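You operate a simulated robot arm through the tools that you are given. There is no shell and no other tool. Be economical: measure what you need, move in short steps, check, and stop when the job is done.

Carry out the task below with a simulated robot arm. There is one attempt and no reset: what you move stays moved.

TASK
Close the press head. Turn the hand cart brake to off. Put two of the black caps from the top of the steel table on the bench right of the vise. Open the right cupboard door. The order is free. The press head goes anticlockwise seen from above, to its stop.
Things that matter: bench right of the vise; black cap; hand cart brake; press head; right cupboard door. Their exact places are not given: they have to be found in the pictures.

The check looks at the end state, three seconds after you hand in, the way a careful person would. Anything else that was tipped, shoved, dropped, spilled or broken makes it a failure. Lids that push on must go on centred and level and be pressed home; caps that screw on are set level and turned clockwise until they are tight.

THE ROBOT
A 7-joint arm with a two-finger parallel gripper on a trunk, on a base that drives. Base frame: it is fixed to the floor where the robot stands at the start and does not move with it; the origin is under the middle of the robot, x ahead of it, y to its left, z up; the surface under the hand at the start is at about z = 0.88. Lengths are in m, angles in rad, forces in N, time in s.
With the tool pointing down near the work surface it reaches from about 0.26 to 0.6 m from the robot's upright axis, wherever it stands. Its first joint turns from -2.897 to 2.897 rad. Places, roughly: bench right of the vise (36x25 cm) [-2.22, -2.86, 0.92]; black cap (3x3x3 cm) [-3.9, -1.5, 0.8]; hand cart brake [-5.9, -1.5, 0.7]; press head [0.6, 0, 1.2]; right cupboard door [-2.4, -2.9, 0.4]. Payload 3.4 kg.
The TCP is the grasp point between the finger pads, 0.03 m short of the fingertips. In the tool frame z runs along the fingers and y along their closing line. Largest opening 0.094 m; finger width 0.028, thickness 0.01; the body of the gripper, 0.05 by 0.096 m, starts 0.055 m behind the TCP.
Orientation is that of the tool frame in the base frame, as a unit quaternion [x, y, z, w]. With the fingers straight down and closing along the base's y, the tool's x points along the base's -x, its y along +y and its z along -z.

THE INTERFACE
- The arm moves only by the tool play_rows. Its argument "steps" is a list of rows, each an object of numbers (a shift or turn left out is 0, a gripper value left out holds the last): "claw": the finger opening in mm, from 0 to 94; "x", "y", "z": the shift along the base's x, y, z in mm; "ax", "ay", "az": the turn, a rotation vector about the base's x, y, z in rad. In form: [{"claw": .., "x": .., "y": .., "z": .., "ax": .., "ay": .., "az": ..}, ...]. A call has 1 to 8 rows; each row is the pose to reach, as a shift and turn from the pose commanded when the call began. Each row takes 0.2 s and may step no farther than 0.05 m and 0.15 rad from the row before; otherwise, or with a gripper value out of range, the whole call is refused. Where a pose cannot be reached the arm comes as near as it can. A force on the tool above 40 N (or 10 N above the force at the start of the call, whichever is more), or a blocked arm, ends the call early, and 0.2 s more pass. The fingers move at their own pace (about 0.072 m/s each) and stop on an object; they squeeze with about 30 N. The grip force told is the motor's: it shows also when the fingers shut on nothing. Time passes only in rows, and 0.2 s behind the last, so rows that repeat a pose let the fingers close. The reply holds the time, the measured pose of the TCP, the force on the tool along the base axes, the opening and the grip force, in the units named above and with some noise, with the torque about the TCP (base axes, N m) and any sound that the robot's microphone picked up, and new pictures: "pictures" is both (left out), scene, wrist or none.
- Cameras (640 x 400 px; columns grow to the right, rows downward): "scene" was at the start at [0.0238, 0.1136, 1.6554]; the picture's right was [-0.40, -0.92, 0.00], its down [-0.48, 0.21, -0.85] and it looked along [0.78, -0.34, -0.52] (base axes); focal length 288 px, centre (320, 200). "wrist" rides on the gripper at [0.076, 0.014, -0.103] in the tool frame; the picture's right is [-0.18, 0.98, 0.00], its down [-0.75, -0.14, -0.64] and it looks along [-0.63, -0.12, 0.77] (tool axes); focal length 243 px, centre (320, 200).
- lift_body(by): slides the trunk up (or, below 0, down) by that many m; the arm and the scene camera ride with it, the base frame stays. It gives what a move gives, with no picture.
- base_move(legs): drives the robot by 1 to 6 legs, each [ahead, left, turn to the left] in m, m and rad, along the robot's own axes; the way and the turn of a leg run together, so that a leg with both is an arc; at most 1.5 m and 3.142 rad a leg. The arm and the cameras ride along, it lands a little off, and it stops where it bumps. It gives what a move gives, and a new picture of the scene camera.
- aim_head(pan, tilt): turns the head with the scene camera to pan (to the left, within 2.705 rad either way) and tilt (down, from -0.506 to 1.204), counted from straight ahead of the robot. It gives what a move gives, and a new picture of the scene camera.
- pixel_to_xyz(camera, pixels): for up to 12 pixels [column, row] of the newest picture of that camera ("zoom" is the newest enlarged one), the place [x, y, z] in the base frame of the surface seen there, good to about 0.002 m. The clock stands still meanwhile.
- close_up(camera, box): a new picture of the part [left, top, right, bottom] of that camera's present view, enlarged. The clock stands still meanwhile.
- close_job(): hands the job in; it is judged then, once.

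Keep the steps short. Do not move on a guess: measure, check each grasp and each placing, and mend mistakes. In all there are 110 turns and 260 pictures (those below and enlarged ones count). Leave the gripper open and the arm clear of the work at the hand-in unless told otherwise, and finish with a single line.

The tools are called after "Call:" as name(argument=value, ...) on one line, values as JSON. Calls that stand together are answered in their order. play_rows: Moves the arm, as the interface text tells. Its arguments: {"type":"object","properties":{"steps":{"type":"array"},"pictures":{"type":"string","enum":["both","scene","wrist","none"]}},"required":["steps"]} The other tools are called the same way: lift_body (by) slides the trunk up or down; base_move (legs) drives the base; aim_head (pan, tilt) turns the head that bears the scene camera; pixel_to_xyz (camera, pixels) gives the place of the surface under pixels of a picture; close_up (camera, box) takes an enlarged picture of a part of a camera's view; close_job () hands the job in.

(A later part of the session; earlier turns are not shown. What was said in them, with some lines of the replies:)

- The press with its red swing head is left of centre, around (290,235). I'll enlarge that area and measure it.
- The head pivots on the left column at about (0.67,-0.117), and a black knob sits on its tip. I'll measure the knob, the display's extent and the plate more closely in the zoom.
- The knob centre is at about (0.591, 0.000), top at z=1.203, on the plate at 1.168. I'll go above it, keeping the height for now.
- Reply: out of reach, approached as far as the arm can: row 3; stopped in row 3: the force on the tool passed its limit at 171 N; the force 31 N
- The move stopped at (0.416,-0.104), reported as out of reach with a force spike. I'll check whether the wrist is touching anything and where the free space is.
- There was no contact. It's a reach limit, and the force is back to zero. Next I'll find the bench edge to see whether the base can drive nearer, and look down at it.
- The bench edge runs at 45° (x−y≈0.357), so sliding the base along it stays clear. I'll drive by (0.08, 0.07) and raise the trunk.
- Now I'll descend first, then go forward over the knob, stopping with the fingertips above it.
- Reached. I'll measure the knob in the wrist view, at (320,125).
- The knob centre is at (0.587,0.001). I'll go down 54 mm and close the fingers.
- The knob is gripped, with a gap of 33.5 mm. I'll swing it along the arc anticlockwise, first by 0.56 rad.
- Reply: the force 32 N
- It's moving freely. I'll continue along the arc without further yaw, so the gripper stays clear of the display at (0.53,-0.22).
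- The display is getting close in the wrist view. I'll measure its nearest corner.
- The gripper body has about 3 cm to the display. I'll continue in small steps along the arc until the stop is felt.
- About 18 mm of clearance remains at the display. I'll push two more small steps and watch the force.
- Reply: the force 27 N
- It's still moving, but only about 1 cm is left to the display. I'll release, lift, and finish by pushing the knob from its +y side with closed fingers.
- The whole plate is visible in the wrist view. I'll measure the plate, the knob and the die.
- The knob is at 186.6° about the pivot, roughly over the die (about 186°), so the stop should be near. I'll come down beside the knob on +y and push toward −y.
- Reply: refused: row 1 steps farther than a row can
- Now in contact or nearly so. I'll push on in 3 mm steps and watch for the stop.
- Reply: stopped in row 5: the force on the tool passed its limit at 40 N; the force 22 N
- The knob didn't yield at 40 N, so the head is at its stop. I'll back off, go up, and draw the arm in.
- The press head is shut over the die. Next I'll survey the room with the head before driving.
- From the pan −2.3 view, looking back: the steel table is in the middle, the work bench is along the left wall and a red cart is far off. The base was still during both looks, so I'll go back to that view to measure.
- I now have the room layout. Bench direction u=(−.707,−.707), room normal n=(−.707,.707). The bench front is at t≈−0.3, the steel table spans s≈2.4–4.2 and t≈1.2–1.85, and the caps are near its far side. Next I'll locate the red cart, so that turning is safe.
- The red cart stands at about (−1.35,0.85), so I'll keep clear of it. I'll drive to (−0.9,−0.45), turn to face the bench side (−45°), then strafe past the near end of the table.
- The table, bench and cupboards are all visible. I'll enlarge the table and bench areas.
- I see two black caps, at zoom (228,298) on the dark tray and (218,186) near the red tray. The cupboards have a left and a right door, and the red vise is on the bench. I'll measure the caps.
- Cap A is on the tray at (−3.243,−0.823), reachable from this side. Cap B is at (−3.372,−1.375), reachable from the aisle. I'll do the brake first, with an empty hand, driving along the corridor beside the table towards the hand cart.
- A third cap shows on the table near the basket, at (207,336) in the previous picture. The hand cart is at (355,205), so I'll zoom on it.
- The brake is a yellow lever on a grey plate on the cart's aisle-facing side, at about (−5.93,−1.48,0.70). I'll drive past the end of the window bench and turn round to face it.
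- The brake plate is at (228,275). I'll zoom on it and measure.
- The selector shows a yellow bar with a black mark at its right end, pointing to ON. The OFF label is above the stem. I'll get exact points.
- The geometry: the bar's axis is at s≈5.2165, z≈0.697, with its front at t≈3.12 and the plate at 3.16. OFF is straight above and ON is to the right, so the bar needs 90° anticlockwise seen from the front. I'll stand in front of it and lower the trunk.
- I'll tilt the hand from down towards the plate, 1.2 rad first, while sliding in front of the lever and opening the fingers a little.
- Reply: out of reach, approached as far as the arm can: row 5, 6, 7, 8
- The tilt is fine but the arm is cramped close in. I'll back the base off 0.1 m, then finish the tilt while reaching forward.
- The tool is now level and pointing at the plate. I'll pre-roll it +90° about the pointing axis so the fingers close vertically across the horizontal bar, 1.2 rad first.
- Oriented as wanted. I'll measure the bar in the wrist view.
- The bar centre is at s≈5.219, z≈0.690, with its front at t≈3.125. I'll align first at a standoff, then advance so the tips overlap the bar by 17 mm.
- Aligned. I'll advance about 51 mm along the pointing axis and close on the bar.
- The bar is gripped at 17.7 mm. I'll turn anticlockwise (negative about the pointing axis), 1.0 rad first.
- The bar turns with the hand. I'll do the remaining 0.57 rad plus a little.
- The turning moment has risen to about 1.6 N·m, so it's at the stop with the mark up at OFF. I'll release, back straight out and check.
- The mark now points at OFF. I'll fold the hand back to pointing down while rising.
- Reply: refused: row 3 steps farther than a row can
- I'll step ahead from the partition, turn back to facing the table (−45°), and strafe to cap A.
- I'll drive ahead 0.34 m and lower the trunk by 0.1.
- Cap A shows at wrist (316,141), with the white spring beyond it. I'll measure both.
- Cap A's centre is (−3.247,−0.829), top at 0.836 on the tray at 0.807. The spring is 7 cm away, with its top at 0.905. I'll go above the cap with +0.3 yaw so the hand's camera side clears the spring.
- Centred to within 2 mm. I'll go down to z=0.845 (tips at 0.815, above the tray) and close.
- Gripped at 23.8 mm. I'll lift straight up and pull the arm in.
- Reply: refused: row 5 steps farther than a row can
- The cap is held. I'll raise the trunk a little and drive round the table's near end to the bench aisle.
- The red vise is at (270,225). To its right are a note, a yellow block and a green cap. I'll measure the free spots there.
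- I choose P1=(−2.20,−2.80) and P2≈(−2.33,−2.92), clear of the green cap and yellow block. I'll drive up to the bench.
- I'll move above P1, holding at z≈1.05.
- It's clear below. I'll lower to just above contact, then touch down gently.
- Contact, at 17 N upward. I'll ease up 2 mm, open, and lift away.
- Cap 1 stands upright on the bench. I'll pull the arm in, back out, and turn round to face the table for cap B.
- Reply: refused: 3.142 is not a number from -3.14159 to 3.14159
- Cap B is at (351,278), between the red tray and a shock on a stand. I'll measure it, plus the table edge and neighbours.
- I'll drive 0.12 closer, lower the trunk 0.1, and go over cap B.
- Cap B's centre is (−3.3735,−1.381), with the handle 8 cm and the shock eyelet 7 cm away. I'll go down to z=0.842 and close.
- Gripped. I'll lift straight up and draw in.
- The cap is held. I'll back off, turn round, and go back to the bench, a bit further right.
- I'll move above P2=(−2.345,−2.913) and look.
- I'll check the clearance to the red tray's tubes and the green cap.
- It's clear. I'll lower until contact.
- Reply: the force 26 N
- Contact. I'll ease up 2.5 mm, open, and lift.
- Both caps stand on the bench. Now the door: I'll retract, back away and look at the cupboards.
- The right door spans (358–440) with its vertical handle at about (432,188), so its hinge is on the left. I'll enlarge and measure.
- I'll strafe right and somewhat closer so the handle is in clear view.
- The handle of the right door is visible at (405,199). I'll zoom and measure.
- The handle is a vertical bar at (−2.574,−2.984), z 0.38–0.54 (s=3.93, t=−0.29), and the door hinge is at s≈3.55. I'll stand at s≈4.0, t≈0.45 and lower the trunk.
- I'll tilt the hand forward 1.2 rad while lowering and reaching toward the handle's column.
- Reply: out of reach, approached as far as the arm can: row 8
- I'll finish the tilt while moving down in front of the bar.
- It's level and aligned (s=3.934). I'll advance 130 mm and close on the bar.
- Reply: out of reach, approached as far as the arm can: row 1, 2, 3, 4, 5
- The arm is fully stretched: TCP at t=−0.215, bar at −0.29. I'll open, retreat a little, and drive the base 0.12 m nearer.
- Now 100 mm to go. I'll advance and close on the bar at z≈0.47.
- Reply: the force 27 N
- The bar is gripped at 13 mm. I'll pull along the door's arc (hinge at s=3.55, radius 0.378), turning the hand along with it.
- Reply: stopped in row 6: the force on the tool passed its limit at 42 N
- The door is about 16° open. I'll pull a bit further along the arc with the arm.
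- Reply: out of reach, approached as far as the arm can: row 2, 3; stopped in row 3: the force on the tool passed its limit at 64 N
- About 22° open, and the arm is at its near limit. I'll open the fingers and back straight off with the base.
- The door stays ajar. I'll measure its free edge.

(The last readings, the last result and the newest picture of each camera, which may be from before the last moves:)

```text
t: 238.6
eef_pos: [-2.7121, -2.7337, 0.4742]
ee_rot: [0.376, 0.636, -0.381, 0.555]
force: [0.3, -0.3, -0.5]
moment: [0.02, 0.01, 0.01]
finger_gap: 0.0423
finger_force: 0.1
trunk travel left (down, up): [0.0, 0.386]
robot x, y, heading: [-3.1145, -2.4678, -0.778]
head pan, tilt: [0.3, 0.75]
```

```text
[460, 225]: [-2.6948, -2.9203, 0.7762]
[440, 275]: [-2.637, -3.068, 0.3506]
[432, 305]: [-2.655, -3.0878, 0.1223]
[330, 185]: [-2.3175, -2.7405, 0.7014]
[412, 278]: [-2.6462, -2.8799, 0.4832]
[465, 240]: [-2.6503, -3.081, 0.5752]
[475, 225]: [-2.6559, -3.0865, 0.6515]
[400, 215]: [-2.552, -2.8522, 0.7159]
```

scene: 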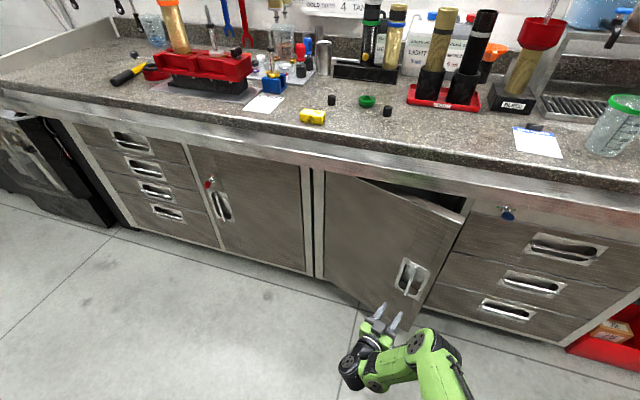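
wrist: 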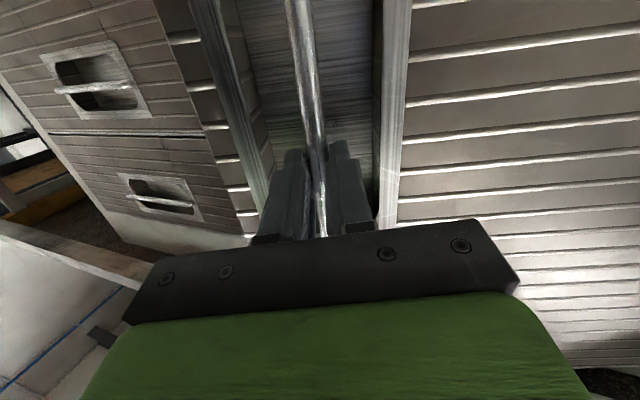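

The hand is still in line with the bar, 146 mm off. From this farther base position I can re-grip and pull further.

Call:
play_rows(steps=[{"x": 20, "y": -44}, {"x": 40, "y": -88}, {"x": 60, "y": -130}, {"x": 60, "y": -130, "claw": 4}, {"x": 60, "y": -130, "claw": 4}, {"x": 60, "y": -130, "claw": 4}])

```text
t: 240.0
eef_pos: [-2.6513, -2.8613, 0.4757]
ee_rot: [0.377, 0.636, -0.379, 0.556]
force: [15.5, 7.1, -0.5]
moment: [1.54, -0.83, 0.41]
finger_gap: 0.013
finger_force: 45.0
trunk travel left (down, up): [0.0, 0.386]
robot x, y, heading: [-3.1091, -2.4685, -0.787]
head pan, tilt: [0.3, 0.75]
```

scene: 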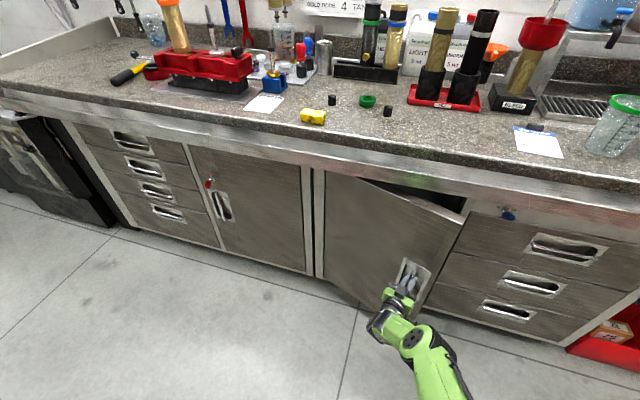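
wrist: 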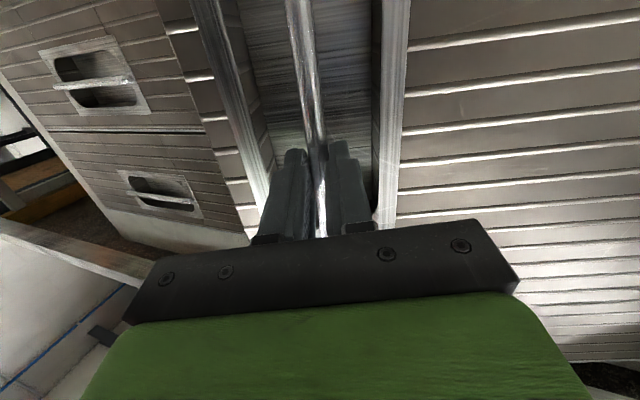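

Gripped again. I'll pull along the arc to about 42° in small steps, without turning the hand so that the bar rolls in the pads.

Call:
play_rows(steps=[{"x": -4, "y": 15}, {"x": -9, "y": 31}, {"x": -14, "y": 47}, {"x": -18, "y": 63}, {"x": -21, "y": 80}, {"x": -24, "y": 96}, {"x": -26, "y": 113}, {"x": -27, "y": 129}])

```text
t: 241.8
eef_pos: [-2.6837, -2.7388, 0.4797]
ee_rot: [0.376, 0.641, -0.378, 0.552]
force: [-7.5, 0.5, -39.1]
moment: [1.34, -0.8, -0.11]
finger_gap: 0.0136
finger_force: 44.5
out of reach, approached as far as the arm can: row 6, 7, 8
trunk travel left (down, up): [0.0, 0.386]
robot x, y, heading: [-3.1121, -2.468, -0.78]
head pan, tilt: [0.3, 0.75]
```

scene: 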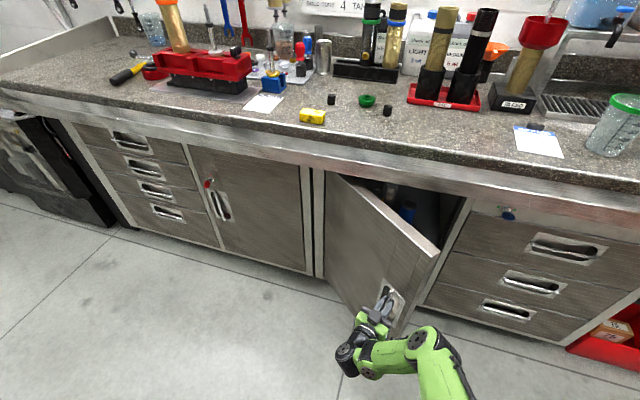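
wrist: 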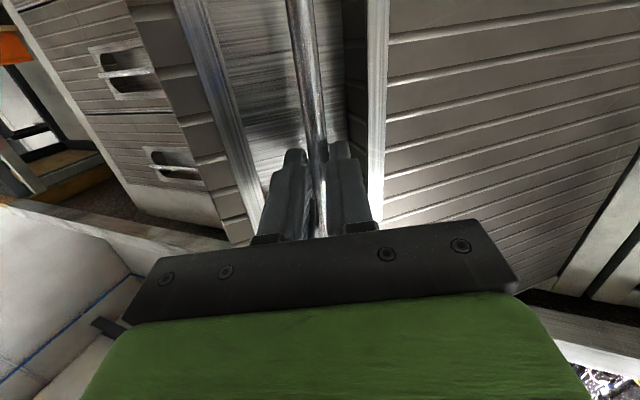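

About 42° open. I'll release, back off with the base, and then push the door from its inner side.

Call:
play_rows(steps=[{"claw": 44}, {"claw": 44}, {"claw": 44}], pictures="none")

Call:
base_move(legs=[[-0.14, 0.05, 0]])

```text
t: 242.6
eef_pos: [-2.6826, -2.7408, 0.4849]
ee_rot: [0.376, 0.637, -0.382, 0.554]
force: [0.1, 0.2, -0.1]
moment: [-0.02, -0.02, -0.02]
finger_gap: 0.0439
finger_force: 0.0
trunk travel left (down, up): [0.0, 0.386]
robot x, y, heading: [-3.1128, -2.4685, -0.778]
head pan, tilt: [0.3, 0.75]
```

```text
t: 244.0
eef_pos: [-2.7465, -2.6051, 0.4838]
ee_rot: [0.377, 0.636, -0.382, 0.555]
force: [-0.5, 0.5, -0.5]
moment: [-0.01, 0.02, 0.03]
finger_gap: 0.0441
finger_force: 0.0
trunk travel left (down, up): [0.0, 0.386]
robot x, y, heading: [-3.1756, -2.334, -0.777]
head pan, tilt: [0.3, 0.75]
```

scene: 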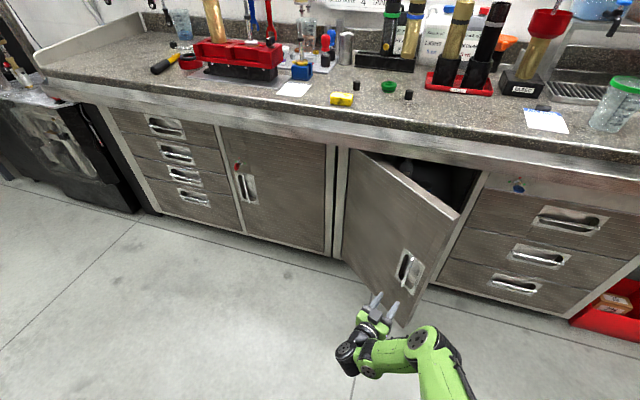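

I'll close the fingers, pass to the right of the door's free edge, and move in a little so the hand sits on the inner side.

Call:
play_rows(steps=[{"claw": 0}, {"claw": 0}, {"claw": 0}], pictures="none")

Call:
base_move(legs=[[0, -0.36, 0], [0.16, 0, 0]])

```text
t: 244.8
eef_pos: [-2.746, -2.607, 0.4841]
ee_rot: [0.376, 0.637, -0.381, 0.555]
force: [0.0, 0.4, -1.1]
moment: [-0.03, 0.01, 0.01]
finger_gap: 0.0001
finger_force: 30.1
trunk travel left (down, up): [0.0, 0.386]
robot x, y, heading: [-3.1786, -2.3384, -0.775]
head pan, tilt: [0.3, 0.75]
```

```text
t: 248.1
eef_pos: [-2.8854, -2.9759, 0.4835]
ee_rot: [0.377, 0.637, -0.382, 0.554]
force: [-0.3, -0.3, 0.0]
moment: [0.0, 0.02, -0.04]
finger_gap: 0.0
finger_force: 30.0
trunk travel left (down, up): [0.0, 0.386]
robot x, y, heading: [-3.316, -2.7027, -0.772]
head pan, tilt: [0.3, 0.75]
```

scene: 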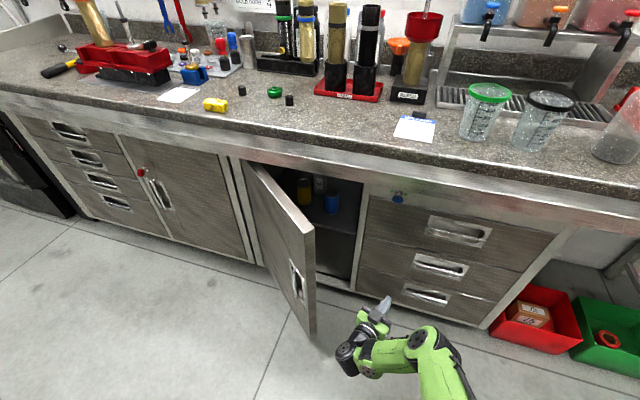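

The door's edge is at about s≈3.88. I'll strafe the base left 0.15 m towards contact, then push with the arm under force watch.

Call:
base_move(legs=[[0, 0.15, -0.01]])

Call:
play_rows(steps=[{"x": 18, "y": 18}, {"x": 36, "y": 36}, {"x": 54, "y": 54}, {"x": 72, "y": 72}, {"x": 90, "y": 90}, {"x": 108, "y": 108}])

```text
t: 249.5
eef_pos: [-2.7844, -2.8739, 0.4835]
ee_rot: [0.379, 0.635, -0.384, 0.553]
force: [-1.3, -0.4, -0.2]
moment: [0.05, 0.0, 0.02]
finger_gap: 0.0
finger_force: 30.2
trunk travel left (down, up): [0.0, 0.386]
robot x, y, heading: [-3.2119, -2.5996, -0.785]
head pan, tilt: [0.3, 0.75]
```

scene: 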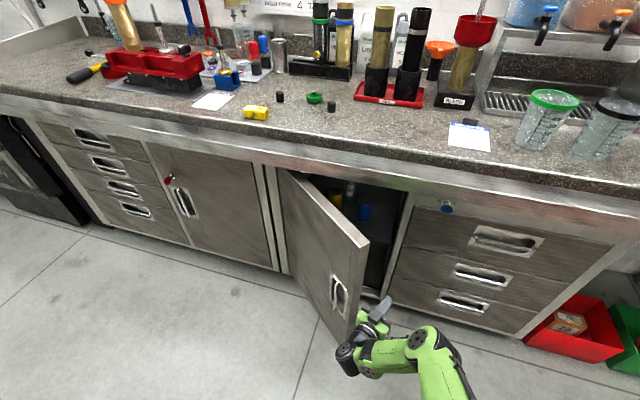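

```text
t: 250.2
eef_pos: [-2.7625, -2.8523, 0.4967]
ee_rot: [0.379, 0.636, -0.389, 0.549]
force: [-9.3, -1.4, 2.3]
moment: [0.19, -0.29, 0.58]
finger_gap: 0.0
finger_force: 30.4
out of reach, approached as far as the arm can: row 1, 2, 3
trunk travel left (down, up): [0.0, 0.386]
robot x, y, heading: [-3.2124, -2.6015, -0.786]
head pan, tilt: [0.3, 0.75]
stopped in row 3: the force on the tool passed its limit at 61 N (the readings are from after the stop); the commanded pose is now the measured one
```

scene: 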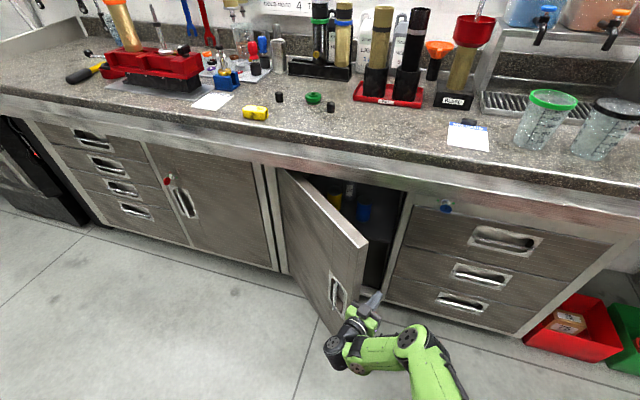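
wrist: 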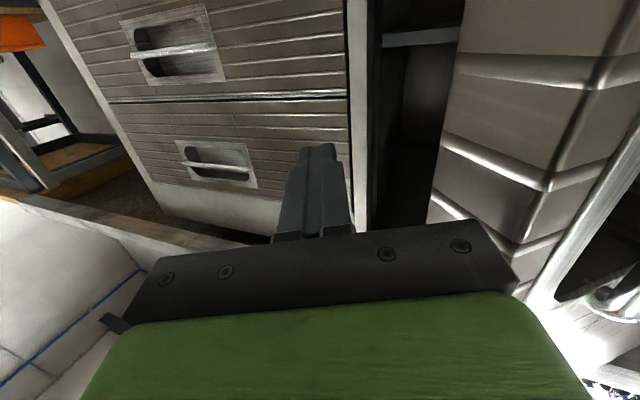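

The hand is yawed the wrong way for this: its body meets the door's edge and the arm is cramped. I'll move right and back, then yaw the hand the other way so the fingers reach behind the door.

Call:
base_move(legs=[[0, -0.15, 0], [-0.1, 0, 0]])

Call:
play_rows(steps=[{"x": 5, "y": -10, "az": 0.13}, {"x": 10, "y": -20, "az": 0.26}, {"x": 18, "y": -28, "az": 0.39}, {"x": 26, "y": -36, "az": 0.52}, {"x": 34, "y": -44, "az": 0.65}, {"x": 42, "y": -52, "az": 0.78}, {"x": 50, "y": -60, "az": 0.85}])

```text
t: 252.3
eef_pos: [-2.9367, -2.8854, 0.4961]
ee_rot: [0.378, 0.637, -0.387, 0.549]
force: [0.3, -0.6, -0.2]
moment: [0.01, 0.02, 0.01]
finger_gap: 0.0001
finger_force: 30.2
trunk travel left (down, up): [0.0, 0.386]
robot x, y, heading: [-3.385, -2.6331, -0.79]
head pan, tilt: [0.3, 0.75]
```

scene: 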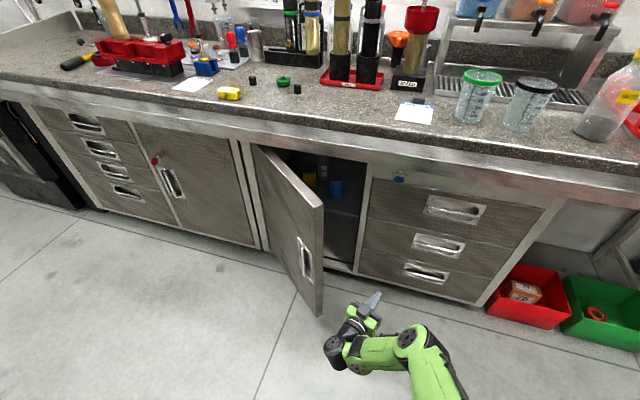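

```text
t: 253.9
eef_pos: [-2.8847, -2.9446, 0.4964]
ee_rot: [0.083, 0.735, -0.126, 0.661]
force: [-0.5, -0.3, -0.1]
moment: [-0.02, -0.01, 0.01]
finger_gap: 0.0
finger_force: 29.8
trunk travel left (down, up): [0.0, 0.386]
robot x, y, heading: [-3.3875, -2.6324, -0.788]
head pan, tilt: [0.3, 0.75]
```

scene: 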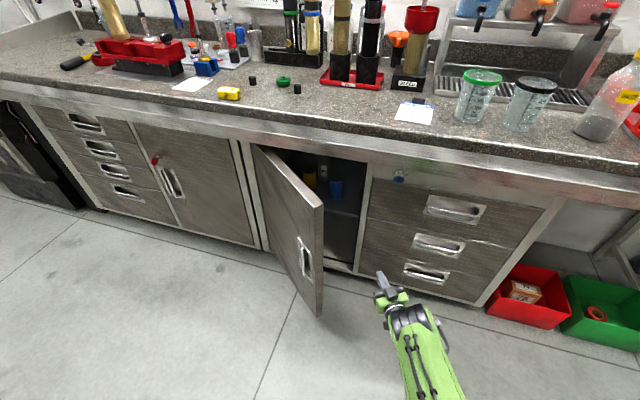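
wrist: 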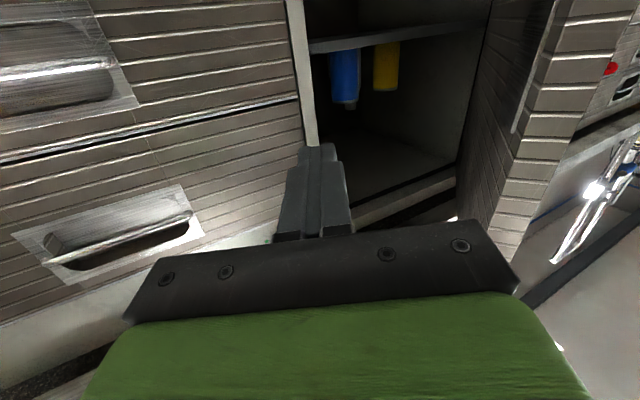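

The fingers now point left and inward. I'll drive in 8 cm so the hand is behind the door's edge line, go left to near contact, and push with the arm.

Call:
base_move(legs=[[0.08, 0, 0], [0, 0.16, 0]])

Call:
play_rows(steps=[{"x": 18, "y": 18}, {"x": 36, "y": 36}, {"x": 54, "y": 54}, {"x": 72, "y": 72}, {"x": 90, "y": 90}, {"x": 108, "y": 108}, {"x": 124, "y": 126}])

```text
t: 255.9
eef_pos: [-2.7167, -2.8887, 0.4955]
ee_rot: [0.082, 0.735, -0.127, 0.661]
force: [0.4, -1.5, 0.6]
moment: [0.01, -0.04, -0.02]
finger_gap: 0.0003
finger_force: 30.1
trunk travel left (down, up): [0.0, 0.386]
robot x, y, heading: [-3.2183, -2.5755, -0.79]
head pan, tilt: [0.3, 0.75]
```

scene: 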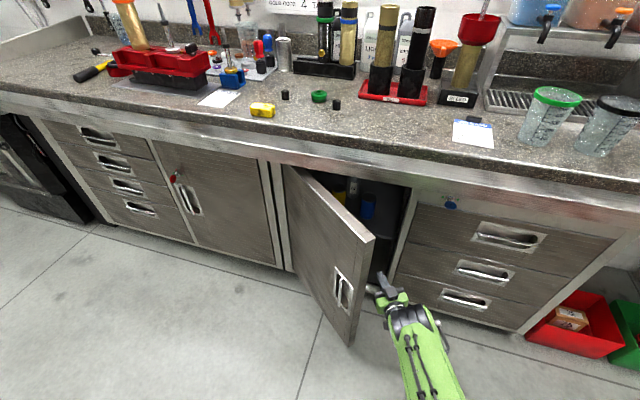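

```text
t: 257.5
eef_pos: [-2.5922, -2.7618, 0.4942]
ee_rot: [0.081, 0.736, -0.127, 0.66]
force: [0.0, -0.5, -0.1]
moment: [-0.01, -0.01, 0.01]
finger_gap: 0.0
finger_force: 30.0
trunk travel left (down, up): [0.0, 0.386]
robot x, y, heading: [-3.2151, -2.5792, -0.789]
head pan, tilt: [0.3, 0.75]
```

scene: 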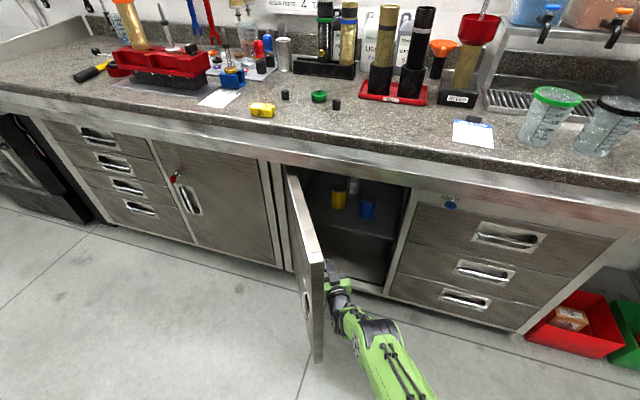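
wrist: 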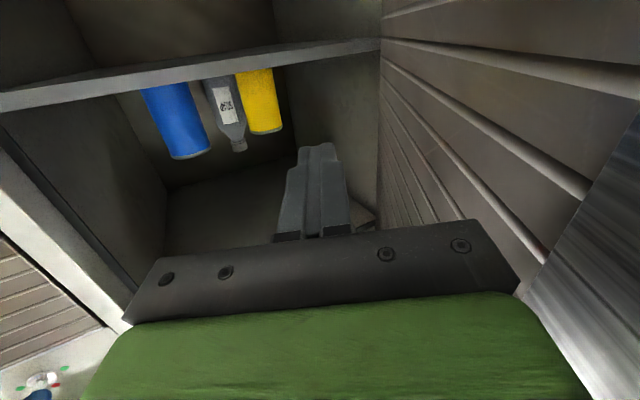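

The door is now about 75° open. One more small push, with the base strafing left 0.1 m.

Call:
base_move(legs=[[0, 0.1, 0]])

```text
t: 258.7
eef_pos: [-2.5215, -2.6921, 0.4938]
ee_rot: [0.082, 0.736, -0.127, 0.66]
force: [-0.2, 0.4, -0.8]
moment: [0.02, 0.04, 0.02]
finger_gap: 0.0
finger_force: 29.9
trunk travel left (down, up): [0.0, 0.386]
robot x, y, heading: [-3.1482, -2.5077, -0.793]
head pan, tilt: [0.3, 0.75]
```

scene: 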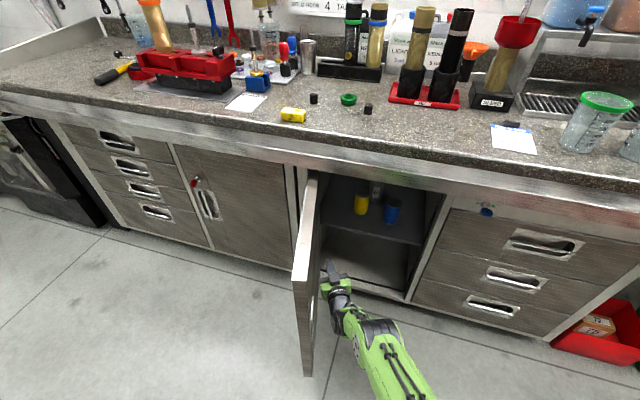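

The door is about 90° open. I'll withdraw to the right and back, opening the gripper.

Call:
base_move(legs=[[0, -0.3, 0], [-0.25, 0, 0]])

Call:
play_rows(steps=[{"claw": 60}, {"claw": 60, "z": 10}, {"claw": 60, "z": 20}])

```text
t: 262.2
eef_pos: [-2.9126, -2.7179, 0.4941]
ee_rot: [0.079, 0.736, -0.125, 0.66]
force: [1.3, 0.6, 0.0]
moment: [-0.01, -0.03, 0.0]
finger_gap: 0.0
finger_force: 30.4
trunk travel left (down, up): [0.0, 0.386]
robot x, y, heading: [-3.5384, -2.536, -0.774]
head pan, tilt: [0.3, 0.75]
```

scene: 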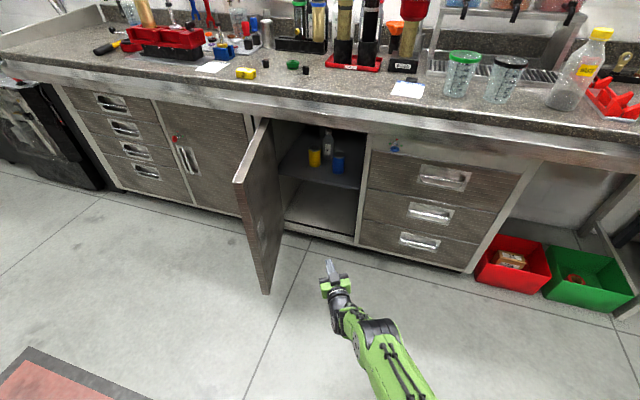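

```text
t: 263.0
eef_pos: [-2.9132, -2.7174, 0.5152]
ee_rot: [0.08, 0.736, -0.125, 0.66]
force: [-0.4, -1.1, -0.5]
moment: [0.03, 0.03, 0.03]
finger_gap: 0.0601
finger_force: 0.1
trunk travel left (down, up): [0.0, 0.386]
robot x, y, heading: [-3.5381, -2.5351, -0.783]
head pan, tilt: [0.3, 0.75]
```

scene: 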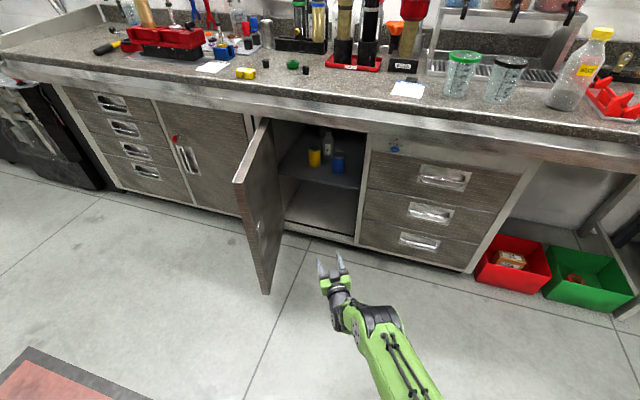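
wrist: 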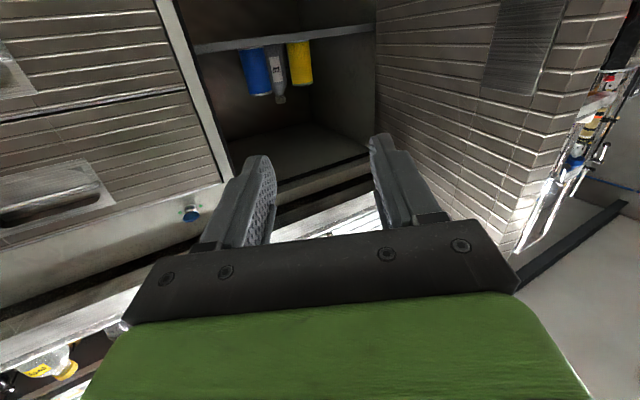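

I'll do a last check of the caps on the bench.

Call:
close_up(camera="scene", box=[180, 30, 380, 130])

```text
3.20 times, centred on (280, 80) of scene
```

zoom: 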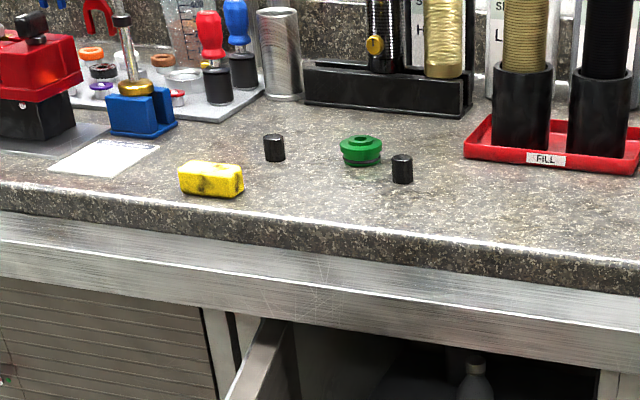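

Both caps stand upright right of the vise, the door is open, the brake points at OFF and the press head is at its stop. I'm handing in.

Call:
close_job()

```text
The job is handed in.
```

The press head is closed to its stop, the hand cart brake is off, two black caps stand on the bench right of the vise, the right cupboard door is open about 90°, and the job is handed in.
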